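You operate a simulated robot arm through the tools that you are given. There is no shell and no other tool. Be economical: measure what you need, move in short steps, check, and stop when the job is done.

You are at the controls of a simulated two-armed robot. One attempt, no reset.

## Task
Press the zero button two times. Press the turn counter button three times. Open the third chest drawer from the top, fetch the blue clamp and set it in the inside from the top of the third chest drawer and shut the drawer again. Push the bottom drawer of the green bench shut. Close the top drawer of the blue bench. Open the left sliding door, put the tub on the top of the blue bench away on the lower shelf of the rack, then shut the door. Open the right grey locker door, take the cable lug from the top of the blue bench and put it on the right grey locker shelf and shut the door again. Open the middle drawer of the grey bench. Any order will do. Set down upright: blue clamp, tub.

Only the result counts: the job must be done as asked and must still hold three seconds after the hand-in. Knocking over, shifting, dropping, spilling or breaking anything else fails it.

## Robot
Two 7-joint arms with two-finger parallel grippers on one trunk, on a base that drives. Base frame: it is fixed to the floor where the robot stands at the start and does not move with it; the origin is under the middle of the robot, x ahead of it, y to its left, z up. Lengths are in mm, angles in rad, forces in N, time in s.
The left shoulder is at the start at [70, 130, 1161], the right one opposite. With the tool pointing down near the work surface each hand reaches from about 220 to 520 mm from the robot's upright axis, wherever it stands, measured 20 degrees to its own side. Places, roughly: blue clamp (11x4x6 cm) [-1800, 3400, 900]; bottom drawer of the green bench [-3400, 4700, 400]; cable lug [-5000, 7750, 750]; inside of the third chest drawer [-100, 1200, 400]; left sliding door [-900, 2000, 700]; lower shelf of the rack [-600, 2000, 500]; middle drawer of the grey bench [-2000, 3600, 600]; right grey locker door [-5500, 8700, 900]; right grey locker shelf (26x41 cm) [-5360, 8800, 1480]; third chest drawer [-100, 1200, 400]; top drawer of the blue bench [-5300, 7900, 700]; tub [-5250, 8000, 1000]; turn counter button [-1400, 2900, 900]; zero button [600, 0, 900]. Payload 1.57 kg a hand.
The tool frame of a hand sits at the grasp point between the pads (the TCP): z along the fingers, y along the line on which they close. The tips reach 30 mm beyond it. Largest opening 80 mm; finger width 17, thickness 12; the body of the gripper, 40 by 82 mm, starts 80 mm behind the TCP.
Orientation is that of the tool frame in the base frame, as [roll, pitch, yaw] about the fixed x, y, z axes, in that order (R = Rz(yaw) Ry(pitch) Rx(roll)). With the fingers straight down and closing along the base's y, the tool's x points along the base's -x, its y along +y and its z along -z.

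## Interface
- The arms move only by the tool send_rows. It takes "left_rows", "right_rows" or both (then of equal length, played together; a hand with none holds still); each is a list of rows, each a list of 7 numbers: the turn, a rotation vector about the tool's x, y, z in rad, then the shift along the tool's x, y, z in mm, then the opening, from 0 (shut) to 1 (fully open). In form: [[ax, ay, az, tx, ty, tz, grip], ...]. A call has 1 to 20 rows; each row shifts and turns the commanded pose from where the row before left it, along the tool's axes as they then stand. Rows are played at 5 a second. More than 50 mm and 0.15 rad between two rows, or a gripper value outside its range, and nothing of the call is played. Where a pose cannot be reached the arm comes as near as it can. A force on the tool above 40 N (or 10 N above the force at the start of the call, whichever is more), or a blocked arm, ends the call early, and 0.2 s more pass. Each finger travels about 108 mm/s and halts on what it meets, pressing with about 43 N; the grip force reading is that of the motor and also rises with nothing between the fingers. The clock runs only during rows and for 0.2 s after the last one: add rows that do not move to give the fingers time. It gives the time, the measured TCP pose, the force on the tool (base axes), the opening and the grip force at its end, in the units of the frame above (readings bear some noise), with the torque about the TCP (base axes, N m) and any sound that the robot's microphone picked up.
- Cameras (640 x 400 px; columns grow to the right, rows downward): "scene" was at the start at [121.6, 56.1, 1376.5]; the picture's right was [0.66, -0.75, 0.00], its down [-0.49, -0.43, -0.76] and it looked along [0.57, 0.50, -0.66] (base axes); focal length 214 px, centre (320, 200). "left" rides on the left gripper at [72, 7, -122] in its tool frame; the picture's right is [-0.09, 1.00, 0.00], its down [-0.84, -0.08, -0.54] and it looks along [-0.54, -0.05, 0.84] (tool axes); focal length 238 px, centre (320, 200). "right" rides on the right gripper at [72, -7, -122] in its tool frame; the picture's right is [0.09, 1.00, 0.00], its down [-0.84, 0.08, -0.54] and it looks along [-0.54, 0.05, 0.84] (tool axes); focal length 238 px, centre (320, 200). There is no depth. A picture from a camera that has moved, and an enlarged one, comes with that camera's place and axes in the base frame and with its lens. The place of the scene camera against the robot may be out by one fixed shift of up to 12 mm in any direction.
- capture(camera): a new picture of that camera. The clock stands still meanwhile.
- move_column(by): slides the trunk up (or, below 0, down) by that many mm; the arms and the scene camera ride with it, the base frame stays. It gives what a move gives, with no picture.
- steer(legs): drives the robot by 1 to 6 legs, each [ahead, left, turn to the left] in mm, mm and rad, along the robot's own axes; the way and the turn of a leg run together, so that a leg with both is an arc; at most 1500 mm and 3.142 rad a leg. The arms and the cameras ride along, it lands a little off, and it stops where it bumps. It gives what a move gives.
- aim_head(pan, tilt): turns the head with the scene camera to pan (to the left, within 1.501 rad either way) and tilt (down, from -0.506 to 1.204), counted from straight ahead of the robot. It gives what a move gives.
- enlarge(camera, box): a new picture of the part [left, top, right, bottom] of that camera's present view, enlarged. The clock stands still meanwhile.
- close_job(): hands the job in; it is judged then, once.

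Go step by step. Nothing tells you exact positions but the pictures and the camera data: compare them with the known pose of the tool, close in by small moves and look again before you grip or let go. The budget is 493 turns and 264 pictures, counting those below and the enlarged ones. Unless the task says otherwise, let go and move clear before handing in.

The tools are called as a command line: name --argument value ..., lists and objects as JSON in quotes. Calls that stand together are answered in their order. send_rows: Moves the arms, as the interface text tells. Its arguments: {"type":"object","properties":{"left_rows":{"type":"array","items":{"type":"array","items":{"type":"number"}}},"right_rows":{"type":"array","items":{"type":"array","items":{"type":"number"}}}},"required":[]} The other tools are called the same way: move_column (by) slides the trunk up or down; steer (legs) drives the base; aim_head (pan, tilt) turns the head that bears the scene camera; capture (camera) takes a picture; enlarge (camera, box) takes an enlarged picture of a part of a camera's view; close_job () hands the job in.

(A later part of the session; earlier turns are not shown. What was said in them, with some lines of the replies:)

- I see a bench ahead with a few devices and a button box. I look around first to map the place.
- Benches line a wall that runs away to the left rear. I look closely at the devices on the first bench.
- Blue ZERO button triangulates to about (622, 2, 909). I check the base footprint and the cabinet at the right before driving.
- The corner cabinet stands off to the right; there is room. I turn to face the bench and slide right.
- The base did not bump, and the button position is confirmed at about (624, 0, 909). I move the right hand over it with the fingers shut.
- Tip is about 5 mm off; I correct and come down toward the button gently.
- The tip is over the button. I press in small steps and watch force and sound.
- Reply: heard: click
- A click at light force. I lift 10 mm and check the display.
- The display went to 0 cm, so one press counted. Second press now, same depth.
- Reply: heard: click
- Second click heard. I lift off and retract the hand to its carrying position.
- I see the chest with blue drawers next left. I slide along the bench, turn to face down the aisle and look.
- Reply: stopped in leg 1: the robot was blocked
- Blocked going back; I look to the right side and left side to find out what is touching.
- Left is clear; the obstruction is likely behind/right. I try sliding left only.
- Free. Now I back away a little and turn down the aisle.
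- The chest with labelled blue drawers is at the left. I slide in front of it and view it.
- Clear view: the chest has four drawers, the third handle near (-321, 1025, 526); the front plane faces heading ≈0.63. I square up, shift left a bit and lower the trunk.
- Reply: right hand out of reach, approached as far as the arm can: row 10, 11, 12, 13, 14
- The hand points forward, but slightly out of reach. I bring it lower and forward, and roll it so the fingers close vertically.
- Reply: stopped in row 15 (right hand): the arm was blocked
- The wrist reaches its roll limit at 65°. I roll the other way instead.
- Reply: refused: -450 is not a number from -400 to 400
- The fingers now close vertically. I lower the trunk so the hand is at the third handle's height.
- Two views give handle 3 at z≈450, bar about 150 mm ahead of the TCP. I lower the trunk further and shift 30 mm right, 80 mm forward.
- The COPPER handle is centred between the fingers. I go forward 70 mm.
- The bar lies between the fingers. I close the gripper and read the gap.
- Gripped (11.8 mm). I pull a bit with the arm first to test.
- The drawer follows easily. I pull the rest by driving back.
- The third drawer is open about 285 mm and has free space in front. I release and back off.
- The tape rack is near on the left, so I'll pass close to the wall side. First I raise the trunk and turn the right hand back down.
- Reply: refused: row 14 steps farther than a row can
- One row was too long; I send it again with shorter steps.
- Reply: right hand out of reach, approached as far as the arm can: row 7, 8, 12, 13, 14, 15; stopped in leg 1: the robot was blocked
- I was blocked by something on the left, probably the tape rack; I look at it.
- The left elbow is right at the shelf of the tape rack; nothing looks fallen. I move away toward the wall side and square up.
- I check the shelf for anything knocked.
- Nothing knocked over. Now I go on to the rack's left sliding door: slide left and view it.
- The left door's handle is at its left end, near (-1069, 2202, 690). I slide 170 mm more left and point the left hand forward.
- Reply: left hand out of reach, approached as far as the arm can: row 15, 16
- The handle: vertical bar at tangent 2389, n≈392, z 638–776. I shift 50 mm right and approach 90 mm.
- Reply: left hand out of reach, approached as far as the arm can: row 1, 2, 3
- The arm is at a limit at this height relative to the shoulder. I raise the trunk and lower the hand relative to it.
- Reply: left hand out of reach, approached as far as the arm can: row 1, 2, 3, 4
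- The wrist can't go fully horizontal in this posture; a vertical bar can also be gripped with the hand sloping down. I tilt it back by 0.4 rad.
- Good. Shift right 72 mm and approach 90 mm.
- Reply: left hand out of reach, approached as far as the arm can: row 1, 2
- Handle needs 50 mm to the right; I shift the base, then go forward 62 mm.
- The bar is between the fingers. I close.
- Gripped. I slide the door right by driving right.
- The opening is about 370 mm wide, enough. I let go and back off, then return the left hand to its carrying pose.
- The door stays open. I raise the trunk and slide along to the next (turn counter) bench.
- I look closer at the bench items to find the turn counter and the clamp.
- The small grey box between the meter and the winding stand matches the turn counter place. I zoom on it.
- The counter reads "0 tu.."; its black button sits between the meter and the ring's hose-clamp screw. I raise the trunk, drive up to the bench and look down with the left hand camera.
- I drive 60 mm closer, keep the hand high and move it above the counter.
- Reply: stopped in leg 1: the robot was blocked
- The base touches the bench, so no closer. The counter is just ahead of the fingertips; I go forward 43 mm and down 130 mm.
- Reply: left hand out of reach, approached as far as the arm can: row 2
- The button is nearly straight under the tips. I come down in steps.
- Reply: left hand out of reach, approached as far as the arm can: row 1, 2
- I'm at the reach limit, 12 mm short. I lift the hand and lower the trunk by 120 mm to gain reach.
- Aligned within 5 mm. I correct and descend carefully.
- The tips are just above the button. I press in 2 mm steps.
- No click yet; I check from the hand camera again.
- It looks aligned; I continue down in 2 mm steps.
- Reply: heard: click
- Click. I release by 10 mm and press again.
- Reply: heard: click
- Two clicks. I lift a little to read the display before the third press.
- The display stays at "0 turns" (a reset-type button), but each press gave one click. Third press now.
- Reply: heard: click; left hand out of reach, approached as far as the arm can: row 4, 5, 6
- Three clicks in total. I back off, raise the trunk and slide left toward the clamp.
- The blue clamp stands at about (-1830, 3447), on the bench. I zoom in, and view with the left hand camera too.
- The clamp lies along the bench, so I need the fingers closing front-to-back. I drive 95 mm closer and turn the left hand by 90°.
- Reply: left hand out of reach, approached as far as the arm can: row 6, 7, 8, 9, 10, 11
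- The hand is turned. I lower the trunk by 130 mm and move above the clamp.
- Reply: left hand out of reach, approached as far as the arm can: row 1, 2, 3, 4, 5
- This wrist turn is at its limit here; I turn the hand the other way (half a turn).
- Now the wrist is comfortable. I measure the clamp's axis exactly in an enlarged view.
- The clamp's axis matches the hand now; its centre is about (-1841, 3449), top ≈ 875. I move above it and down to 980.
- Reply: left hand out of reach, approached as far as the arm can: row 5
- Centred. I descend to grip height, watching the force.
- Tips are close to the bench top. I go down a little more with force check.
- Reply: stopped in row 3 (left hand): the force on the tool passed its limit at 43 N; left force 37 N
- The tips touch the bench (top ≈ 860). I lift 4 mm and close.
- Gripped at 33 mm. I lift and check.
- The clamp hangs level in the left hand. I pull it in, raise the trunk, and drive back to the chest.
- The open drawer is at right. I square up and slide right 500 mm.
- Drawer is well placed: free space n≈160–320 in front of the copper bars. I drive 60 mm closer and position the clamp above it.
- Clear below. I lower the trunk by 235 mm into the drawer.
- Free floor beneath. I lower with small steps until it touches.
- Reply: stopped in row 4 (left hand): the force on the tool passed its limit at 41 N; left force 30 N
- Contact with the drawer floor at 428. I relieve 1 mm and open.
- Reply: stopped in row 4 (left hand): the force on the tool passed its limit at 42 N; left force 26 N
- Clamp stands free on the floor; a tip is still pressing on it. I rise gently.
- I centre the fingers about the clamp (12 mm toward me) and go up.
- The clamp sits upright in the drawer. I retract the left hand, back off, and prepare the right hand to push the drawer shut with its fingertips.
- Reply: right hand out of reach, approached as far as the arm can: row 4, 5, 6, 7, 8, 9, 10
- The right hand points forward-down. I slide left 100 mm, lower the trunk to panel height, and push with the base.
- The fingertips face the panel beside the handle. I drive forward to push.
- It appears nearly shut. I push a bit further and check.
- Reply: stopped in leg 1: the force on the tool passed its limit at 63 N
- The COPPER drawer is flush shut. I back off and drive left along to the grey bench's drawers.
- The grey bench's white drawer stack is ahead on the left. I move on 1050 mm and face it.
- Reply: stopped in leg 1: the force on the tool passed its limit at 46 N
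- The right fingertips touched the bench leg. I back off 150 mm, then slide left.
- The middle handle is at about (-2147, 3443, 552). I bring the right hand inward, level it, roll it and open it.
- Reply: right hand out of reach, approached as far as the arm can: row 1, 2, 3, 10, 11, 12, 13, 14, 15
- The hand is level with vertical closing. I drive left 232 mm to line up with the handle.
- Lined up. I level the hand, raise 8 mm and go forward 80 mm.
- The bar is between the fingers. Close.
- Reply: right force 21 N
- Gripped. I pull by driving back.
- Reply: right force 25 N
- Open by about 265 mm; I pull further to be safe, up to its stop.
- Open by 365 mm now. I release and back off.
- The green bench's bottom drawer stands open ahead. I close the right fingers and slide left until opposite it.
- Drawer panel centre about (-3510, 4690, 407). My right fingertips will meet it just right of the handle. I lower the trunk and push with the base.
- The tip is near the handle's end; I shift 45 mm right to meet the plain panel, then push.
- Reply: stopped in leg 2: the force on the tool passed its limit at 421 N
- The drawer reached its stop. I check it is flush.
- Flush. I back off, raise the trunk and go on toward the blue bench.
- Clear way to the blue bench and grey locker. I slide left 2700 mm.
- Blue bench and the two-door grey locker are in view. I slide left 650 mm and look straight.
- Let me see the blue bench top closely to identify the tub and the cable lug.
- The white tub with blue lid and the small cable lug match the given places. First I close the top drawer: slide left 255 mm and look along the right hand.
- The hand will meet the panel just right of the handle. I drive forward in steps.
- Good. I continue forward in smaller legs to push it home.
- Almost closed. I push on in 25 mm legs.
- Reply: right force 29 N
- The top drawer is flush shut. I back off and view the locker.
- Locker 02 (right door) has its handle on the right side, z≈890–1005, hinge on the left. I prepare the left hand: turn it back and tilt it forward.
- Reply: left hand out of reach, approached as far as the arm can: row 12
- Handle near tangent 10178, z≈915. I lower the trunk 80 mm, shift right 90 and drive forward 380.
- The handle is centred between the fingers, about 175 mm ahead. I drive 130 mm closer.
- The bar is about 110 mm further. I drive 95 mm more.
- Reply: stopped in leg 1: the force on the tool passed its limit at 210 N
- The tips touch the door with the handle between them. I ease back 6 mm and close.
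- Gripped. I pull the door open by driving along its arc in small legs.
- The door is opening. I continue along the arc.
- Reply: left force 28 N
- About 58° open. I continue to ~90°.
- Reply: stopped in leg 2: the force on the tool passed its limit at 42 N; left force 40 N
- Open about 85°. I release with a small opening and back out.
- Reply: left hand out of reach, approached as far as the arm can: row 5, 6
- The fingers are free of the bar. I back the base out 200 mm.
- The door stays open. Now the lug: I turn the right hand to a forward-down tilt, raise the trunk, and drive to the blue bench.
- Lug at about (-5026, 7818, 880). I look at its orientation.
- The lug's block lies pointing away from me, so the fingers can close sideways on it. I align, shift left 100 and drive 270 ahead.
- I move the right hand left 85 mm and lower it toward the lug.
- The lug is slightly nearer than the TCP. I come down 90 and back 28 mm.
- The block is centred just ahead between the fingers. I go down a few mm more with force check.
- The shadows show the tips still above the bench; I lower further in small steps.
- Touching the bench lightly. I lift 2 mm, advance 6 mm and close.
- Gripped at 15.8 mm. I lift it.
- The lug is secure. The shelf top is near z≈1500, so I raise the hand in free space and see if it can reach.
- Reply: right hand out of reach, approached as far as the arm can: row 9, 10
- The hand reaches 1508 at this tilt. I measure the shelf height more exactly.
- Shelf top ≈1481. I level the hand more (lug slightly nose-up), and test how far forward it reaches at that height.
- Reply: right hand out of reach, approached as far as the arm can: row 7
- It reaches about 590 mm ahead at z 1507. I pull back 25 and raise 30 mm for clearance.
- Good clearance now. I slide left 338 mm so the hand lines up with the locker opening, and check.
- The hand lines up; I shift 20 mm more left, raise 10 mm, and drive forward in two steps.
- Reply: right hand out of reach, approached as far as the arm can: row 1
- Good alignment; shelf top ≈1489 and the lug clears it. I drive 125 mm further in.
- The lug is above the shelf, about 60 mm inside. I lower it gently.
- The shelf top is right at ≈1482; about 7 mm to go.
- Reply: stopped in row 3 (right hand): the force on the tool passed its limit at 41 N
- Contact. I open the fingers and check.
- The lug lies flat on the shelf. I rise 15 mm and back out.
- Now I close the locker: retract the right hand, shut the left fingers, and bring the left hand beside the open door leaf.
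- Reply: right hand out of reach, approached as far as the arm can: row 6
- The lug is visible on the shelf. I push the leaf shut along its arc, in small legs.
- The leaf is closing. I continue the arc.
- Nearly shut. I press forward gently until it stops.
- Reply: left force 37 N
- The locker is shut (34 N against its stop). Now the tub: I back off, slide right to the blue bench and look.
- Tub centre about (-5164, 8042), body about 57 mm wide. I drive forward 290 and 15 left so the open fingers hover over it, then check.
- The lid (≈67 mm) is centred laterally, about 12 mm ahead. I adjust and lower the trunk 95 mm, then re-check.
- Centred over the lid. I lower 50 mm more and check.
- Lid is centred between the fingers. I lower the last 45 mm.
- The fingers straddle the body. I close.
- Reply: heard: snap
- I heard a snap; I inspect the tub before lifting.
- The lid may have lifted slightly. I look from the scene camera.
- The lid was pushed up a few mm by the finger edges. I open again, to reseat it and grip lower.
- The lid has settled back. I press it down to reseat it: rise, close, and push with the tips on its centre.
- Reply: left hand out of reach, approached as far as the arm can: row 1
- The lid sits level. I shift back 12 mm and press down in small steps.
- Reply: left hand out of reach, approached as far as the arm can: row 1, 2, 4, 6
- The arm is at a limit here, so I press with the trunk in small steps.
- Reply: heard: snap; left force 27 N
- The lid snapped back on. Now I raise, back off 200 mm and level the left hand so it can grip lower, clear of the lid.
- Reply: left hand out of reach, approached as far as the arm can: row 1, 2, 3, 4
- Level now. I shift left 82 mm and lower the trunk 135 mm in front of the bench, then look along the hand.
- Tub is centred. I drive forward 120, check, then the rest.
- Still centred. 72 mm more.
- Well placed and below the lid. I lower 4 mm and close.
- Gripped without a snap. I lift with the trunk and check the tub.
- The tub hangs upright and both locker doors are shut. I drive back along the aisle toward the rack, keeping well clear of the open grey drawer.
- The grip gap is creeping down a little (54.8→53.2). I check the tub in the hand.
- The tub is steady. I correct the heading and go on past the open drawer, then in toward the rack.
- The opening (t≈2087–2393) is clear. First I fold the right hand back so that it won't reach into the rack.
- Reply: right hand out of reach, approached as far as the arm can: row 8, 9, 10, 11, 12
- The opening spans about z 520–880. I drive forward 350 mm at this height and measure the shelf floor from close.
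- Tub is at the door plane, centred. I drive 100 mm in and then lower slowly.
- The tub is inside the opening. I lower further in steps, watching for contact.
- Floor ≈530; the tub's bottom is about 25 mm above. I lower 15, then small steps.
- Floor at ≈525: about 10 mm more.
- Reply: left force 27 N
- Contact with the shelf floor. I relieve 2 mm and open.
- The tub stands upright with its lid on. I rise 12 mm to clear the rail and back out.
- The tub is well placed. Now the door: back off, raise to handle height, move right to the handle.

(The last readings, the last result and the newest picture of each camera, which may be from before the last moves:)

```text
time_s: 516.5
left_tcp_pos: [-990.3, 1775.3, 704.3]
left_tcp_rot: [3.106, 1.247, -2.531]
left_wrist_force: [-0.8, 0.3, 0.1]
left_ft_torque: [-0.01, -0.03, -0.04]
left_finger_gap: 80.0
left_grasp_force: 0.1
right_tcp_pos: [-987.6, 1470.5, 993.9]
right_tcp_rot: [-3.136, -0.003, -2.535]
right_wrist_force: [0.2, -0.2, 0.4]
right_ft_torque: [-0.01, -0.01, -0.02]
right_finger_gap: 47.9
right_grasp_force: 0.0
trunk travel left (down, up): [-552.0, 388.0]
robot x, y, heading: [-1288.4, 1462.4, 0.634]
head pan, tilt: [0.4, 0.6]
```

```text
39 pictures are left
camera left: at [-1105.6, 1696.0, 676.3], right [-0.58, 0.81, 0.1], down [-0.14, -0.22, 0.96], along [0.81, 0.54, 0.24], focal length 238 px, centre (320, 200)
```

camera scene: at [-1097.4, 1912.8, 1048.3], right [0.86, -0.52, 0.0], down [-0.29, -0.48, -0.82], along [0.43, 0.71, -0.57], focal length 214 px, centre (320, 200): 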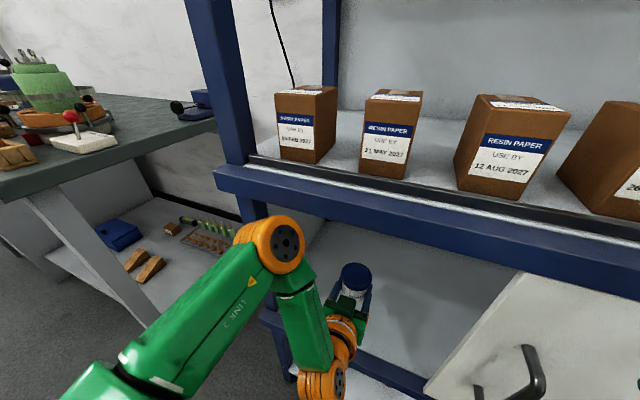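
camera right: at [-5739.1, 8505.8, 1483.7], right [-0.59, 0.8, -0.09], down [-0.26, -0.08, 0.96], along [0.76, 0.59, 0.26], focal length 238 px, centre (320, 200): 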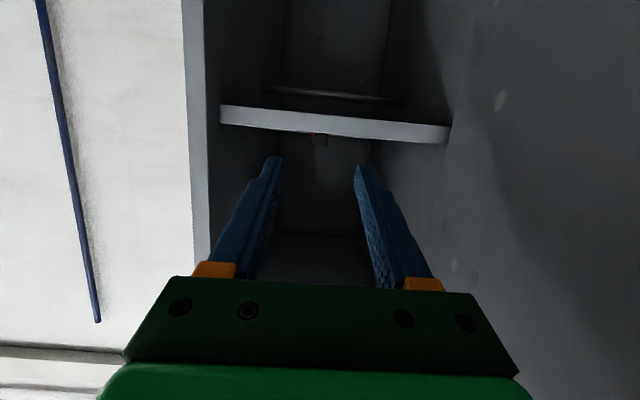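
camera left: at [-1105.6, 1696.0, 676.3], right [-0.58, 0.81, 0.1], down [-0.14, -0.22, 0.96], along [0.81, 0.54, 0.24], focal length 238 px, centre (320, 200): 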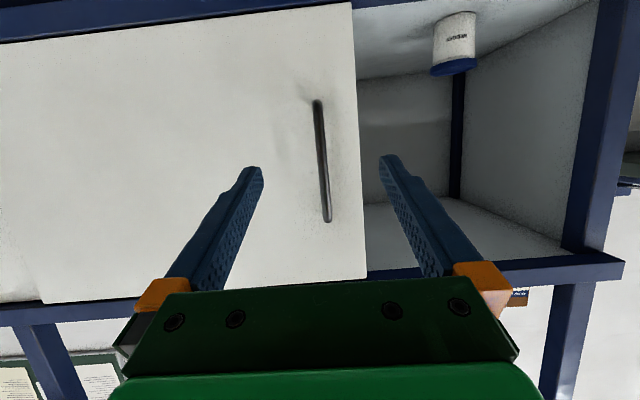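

Handle centred between the fingers, tub seen behind. I drive 125 mm forward.

steer --legs '[[125, 0, -0.004]]'

capture --camera "left"

```text
time_s: 517.8
left_tcp_pos: [-888.0, 1849.0, 703.9]
left_tcp_rot: [3.108, 1.248, -2.53]
left_wrist_force: [-0.1, 0.5, 0.2]
left_ft_torque: [-0.02, -0.03, -0.01]
left_finger_gap: 80.1
left_grasp_force: 0.1
right_tcp_pos: [-884.9, 1544.4, 995.4]
right_tcp_rot: [-3.139, -0.002, -2.538]
right_wrist_force: [0.1, -0.7, 0.1]
right_ft_torque: [0.03, 0.03, -0.01]
right_finger_gap: 48.0
right_grasp_force: 0.0
trunk travel left (down, up): [-552.0, 388.0]
robot x, y, heading: [-1186.4, 1537.7, 0.63]
head pan, tilt: [0.4, 0.6]
```

```text
38 pictures are left
camera left: at [-1002.6, 1770.4, 676.4], right [-0.57, 0.81, 0.1], down [-0.14, -0.22, 0.96], along [0.81, 0.54, 0.24], focal length 238 px, centre (320, 200)
```

left: 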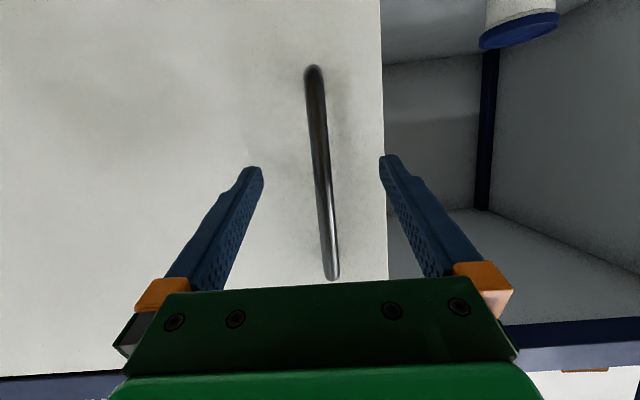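

The bar is between the fingers; close on it.

send_rows --left_rows '[[0, 0, 0, 0, 0, 6, 0.5], [0, 0, 0, 0, 0, 0, 0], [0, 0, 0, 0, 0, 0, 0], [0, 0, 0, 0, 0, 0, 0]]'

steer --legs '[[0, 150, 0]]'

```text
time_s: 518.8
left_tcp_pos: [-882.8, 1851.6, 702.7]
left_tcp_rot: [3.104, 1.243, -2.529]
left_wrist_force: [-0.4, -1.3, 0.6]
left_ft_torque: [-0.29, -0.33, 0.0]
left_finger_gap: 11.7
left_grasp_force: 29.2
right_tcp_pos: [-885.3, 1543.4, 994.7]
right_tcp_rot: [-3.14, -0.004, -2.535]
right_wrist_force: [0.6, -0.8, -0.6]
right_ft_torque: [0.01, 0.03, 0.01]
right_finger_gap: 48.1
right_grasp_force: 0.2
trunk travel left (down, up): [-552.0, 388.0]
robot x, y, heading: [-1186.9, 1537.8, 0.631]
head pan, tilt: [0.4, 0.6]
```

```text
time_s: 520.1
left_tcp_pos: [-963.7, 1962.0, 703.4]
left_tcp_rot: [3.103, 1.244, -2.536]
left_wrist_force: [-3.6, -4.6, -3.1]
left_ft_torque: [-0.11, -0.26, 0.0]
left_finger_gap: 11.9
left_grasp_force: 29.2
right_tcp_pos: [-968.1, 1655.2, 995.3]
right_tcp_rot: [-3.138, -0.003, -2.539]
right_wrist_force: [0.4, -0.5, -0.4]
right_ft_torque: [-0.03, 0.0, 0.0]
right_finger_gap: 47.9
right_grasp_force: 0.0
trunk travel left (down, up): [-552.0, 388.0]
robot x, y, heading: [-1265.5, 1649.6, 0.623]
head pan, tilt: [0.4, 0.6]
```

The door slides. I continue 190 mm, then the last bit gently.

steer --legs '[[0, 195, 0.003]]'

steer --legs '[[0, 30, 0]]'

capture --camera "left"

```text
time_s: 521.7
left_tcp_pos: [-1082.0, 2125.4, 702.7]
left_tcp_rot: [3.103, 1.246, -2.526]
left_wrist_force: [4.7, 1.8, 5.9]
left_ft_torque: [0.04, -0.56, 0.01]
left_finger_gap: 11.7
left_grasp_force: 28.9
right_tcp_pos: [-1081.3, 1817.0, 995.2]
right_tcp_rot: [-3.138, -0.003, -2.527]
right_wrist_force: [1.2, -0.4, 0.7]
right_ft_torque: [0.02, 0.0, 0.02]
right_finger_gap: 47.7
right_grasp_force: 0.1
trunk travel left (down, up): [-552.0, 388.0]
robot x, y, heading: [-1385.8, 1810.9, 0.641]
head pan, tilt: [0.4, 0.6]
```

```text
time_s: 522.5
left_tcp_pos: [-1100.3, 2150.1, 702.8]
left_tcp_rot: [3.104, 1.247, -2.523]
left_wrist_force: [1.9, 0.4, 0.8]
left_ft_torque: [-0.23, -0.12, 0.0]
left_finger_gap: 11.8
left_grasp_force: 29.2
right_tcp_pos: [-1099.8, 1841.4, 993.5]
right_tcp_rot: [-3.14, -0.002, -2.526]
right_wrist_force: [-0.1, 0.1, 0.1]
right_ft_torque: [0.02, -0.02, 0.0]
right_finger_gap: 48.0
right_grasp_force: 0.1
trunk travel left (down, up): [-552.0, 388.0]
robot x, y, heading: [-1405.6, 1835.6, 0.639]
head pan, tilt: [0.4, 0.6]
```

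```text
37 pictures are left
camera left: at [-1214.6, 2070.9, 674.8], right [-0.58, 0.81, 0.1], down [-0.14, -0.22, 0.96], along [0.8, 0.55, 0.24], focal length 238 px, centre (320, 200)
```

left: 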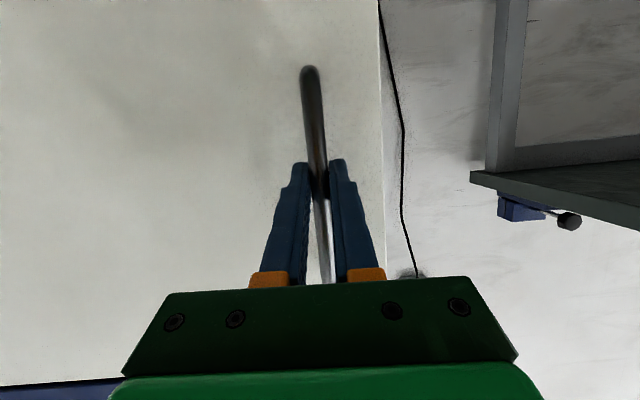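

Back at its original place (t≈2388). I nudge 6 mm more to make sure it is at the stop.

steer --legs '[[0, 8, 0]]'

aim_head --pan 0.1 --tilt 0.6

capture --camera "scene"

```text
time_s: 523.2
left_tcp_pos: [-1101.0, 2152.0, 703.2]
left_tcp_rot: [3.091, 1.245, -2.542]
left_wrist_force: [13.2, -19.6, -4.3]
left_ft_torque: [-0.47, -0.37, -0.26]
left_finger_gap: 11.8
left_grasp_force: 29.2
right_tcp_pos: [-1101.0, 1842.7, 992.8]
right_tcp_rot: [3.138, -0.003, -2.53]
right_wrist_force: [-0.5, 0.7, 0.8]
right_ft_torque: [0.0, -0.02, 0.01]
right_finger_gap: 47.8
right_grasp_force: 0.0
trunk travel left (down, up): [-552.0, 388.0]
robot x, y, heading: [-1407.5, 1837.1, 0.639]
head pan, tilt: [0.4, 0.6]
```

```text
time_s: 524.0
left_tcp_pos: [-1100.1, 2151.0, 703.7]
left_tcp_rot: [3.102, 1.244, -2.538]
left_wrist_force: [10.6, -11.2, -0.3]
left_ft_torque: [-0.48, -0.27, -0.15]
left_finger_gap: 11.7
left_grasp_force: 29.1
right_tcp_pos: [-1100.9, 1845.3, 992.9]
right_tcp_rot: [3.139, -0.004, -2.53]
right_wrist_force: [-0.4, 0.7, -0.5]
right_ft_torque: [0.02, 0.0, -0.01]
right_finger_gap: 48.1
right_grasp_force: 0.1
trunk travel left (down, up): [-552.0, 388.0]
robot x, y, heading: [-1406.3, 1846.0, 0.634]
head pan, tilt: [0.099, 0.6]
```

```text
36 pictures are left
camera scene: at [-1290.8, 1924.7, 1140.3], right [0.67, -0.74, 0.0], down [-0.42, -0.38, -0.82], along [0.61, 0.55, -0.57], focal length 214 px, centre (320, 200)
```

scene: 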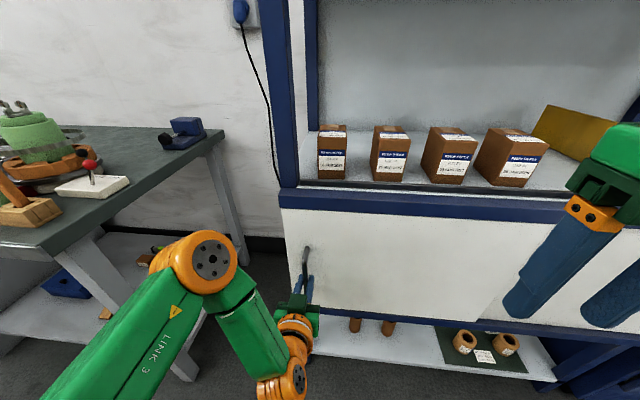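

At the stop: the door is shut. I release and back away.

send_rows --left_rows '[[0, 0, 0, 0, 0, 0, 0.5], [0, 0, 0, 0, 0, 0, 0.8], [0, 0, 0, 0, 0, 0, 0.8], [0, 0, 0, 0, 0, -30, 0.8], [0, 0, 0, 0, 0, -30, 0.8]]'

steer --legs '[[-230, 0, 0]]'

capture --camera "scene"

aim_head --pan -0.8 --tilt 0.5

capture --camera "scene"

```text
time_s: 525.2
left_tcp_pos: [-1150.6, 2118.4, 721.8]
left_tcp_rot: [3.108, 1.246, -2.525]
left_wrist_force: [0.2, 0.3, -0.5]
left_ft_torque: [-0.01, 0.02, -0.02]
left_finger_gap: 64.0
left_grasp_force: 0.0
right_tcp_pos: [-1105.7, 1848.4, 995.3]
right_tcp_rot: [-3.139, -0.004, -2.53]
right_wrist_force: [-0.3, -0.4, 0.3]
right_ft_torque: [-0.01, -0.02, 0.01]
right_finger_gap: 48.2
right_grasp_force: 0.1
trunk travel left (down, up): [-552.0, 388.0]
robot x, y, heading: [-1406.9, 1838.1, 0.637]
head pan, tilt: [0.099, 0.6]
```

```text
time_s: 527.0
left_tcp_pos: [-1332.8, 1983.8, 720.7]
left_tcp_rot: [3.109, 1.246, -2.527]
left_wrist_force: [0.0, -0.5, -0.2]
left_ft_torque: [0.03, -0.01, 0.03]
left_finger_gap: 64.0
left_grasp_force: 0.0
right_tcp_pos: [-1288.3, 1713.0, 994.1]
right_tcp_rot: [-3.138, -0.004, -2.531]
right_wrist_force: [0.5, 0.7, -0.3]
right_ft_torque: [-0.01, 0.0, -0.01]
right_finger_gap: 47.9
right_grasp_force: 0.1
trunk travel left (down, up): [-552.0, 388.0]
robot x, y, heading: [-1591.1, 1705.5, 0.635]
head pan, tilt: [0.099, 0.6]
```

```text
35 pictures are left
camera scene: at [-1476.3, 1793.8, 1140.3], right [0.67, -0.74, 0.0], down [-0.42, -0.38, -0.82], along [0.61, 0.55, -0.57], focal length 214 px, centre (320, 200)
```

scene: 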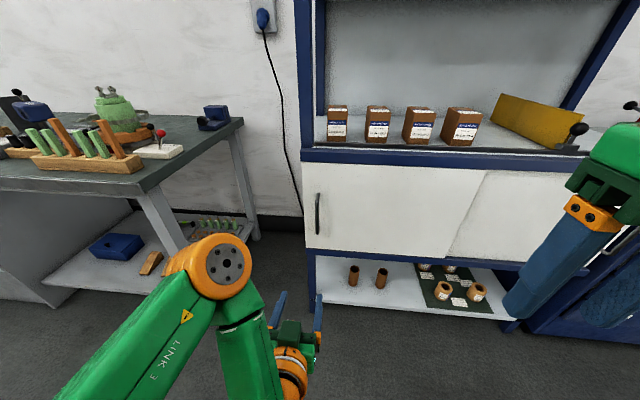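

```text
time_s: 528.2
left_tcp_pos: [-1333.0, 1985.6, 720.5]
left_tcp_rot: [3.11, 1.244, -2.526]
left_wrist_force: [-0.3, -0.7, -0.1]
left_ft_torque: [0.0, 0.03, 0.02]
left_finger_gap: 64.2
left_grasp_force: 0.1
right_tcp_pos: [-1286.4, 1713.1, 995.7]
right_tcp_rot: [-3.137, -0.005, -2.529]
right_wrist_force: [0.3, -0.1, 0.1]
right_ft_torque: [-0.01, -0.01, -0.03]
right_finger_gap: 48.0
right_grasp_force: 0.0
trunk travel left (down, up): [-552.0, 388.0]
robot x, y, heading: [-1591.3, 1704.7, 0.631]
head pan, tilt: [-0.799, 0.499]
```

```text
34 pictures are left
camera scene: at [-1452.3, 1719.7, 1149.4], right [-0.16, -0.99, 0.0], down [-0.47, 0.08, -0.88], along [0.87, -0.14, -0.48], focal length 214 px, centre (320, 200)
```

scene: 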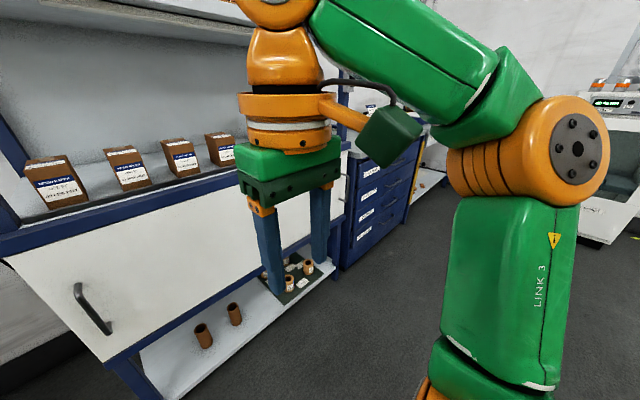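

Everything asked has been done: the sliding door and chest drawers are shut and both hands are clear. I hand the job in.

close_job

```text
The job is handed in.
```

I carried out every item you listed and handed the job in; no verdict came back, so I can't confirm it passed.

- **Zero button:** two presses, two clicks. The display went to 0 cm on the first press.
- **Turn counter button:** three presses, three clicks. The display stayed at "0 turns" throughout, so I took it to be a reset button.
- **Blue clamp:** upright in the third chest drawer, which is shut flush.
- **Drawers:** the green bench's bottom drawer and the blue bench's top drawer are shut. The grey bench's middle drawer is open about 365 mm.
- **Tub:** upright on the lower rack shelf, with the left sliding door shut at its stop.
- **Cable lug:** lying flat on the right grey locker shelf, with the locker door shut.

Some things went less than cleanly:

- **Tub lid:** my first grip popped the lid loose. I pressed it back on (a second snap) and re-gripped lower, and it stayed on.
- **Tape rack:** the robot bumped it once and was stopped. I saw nothing fallen or shifted there.
- **Bench contacts:** the base touched the grey bench once. The right fingertips touched its leg once.
- **Green bench drawer:** it reached its stop hard, with a peak of about 420 N on the tool.
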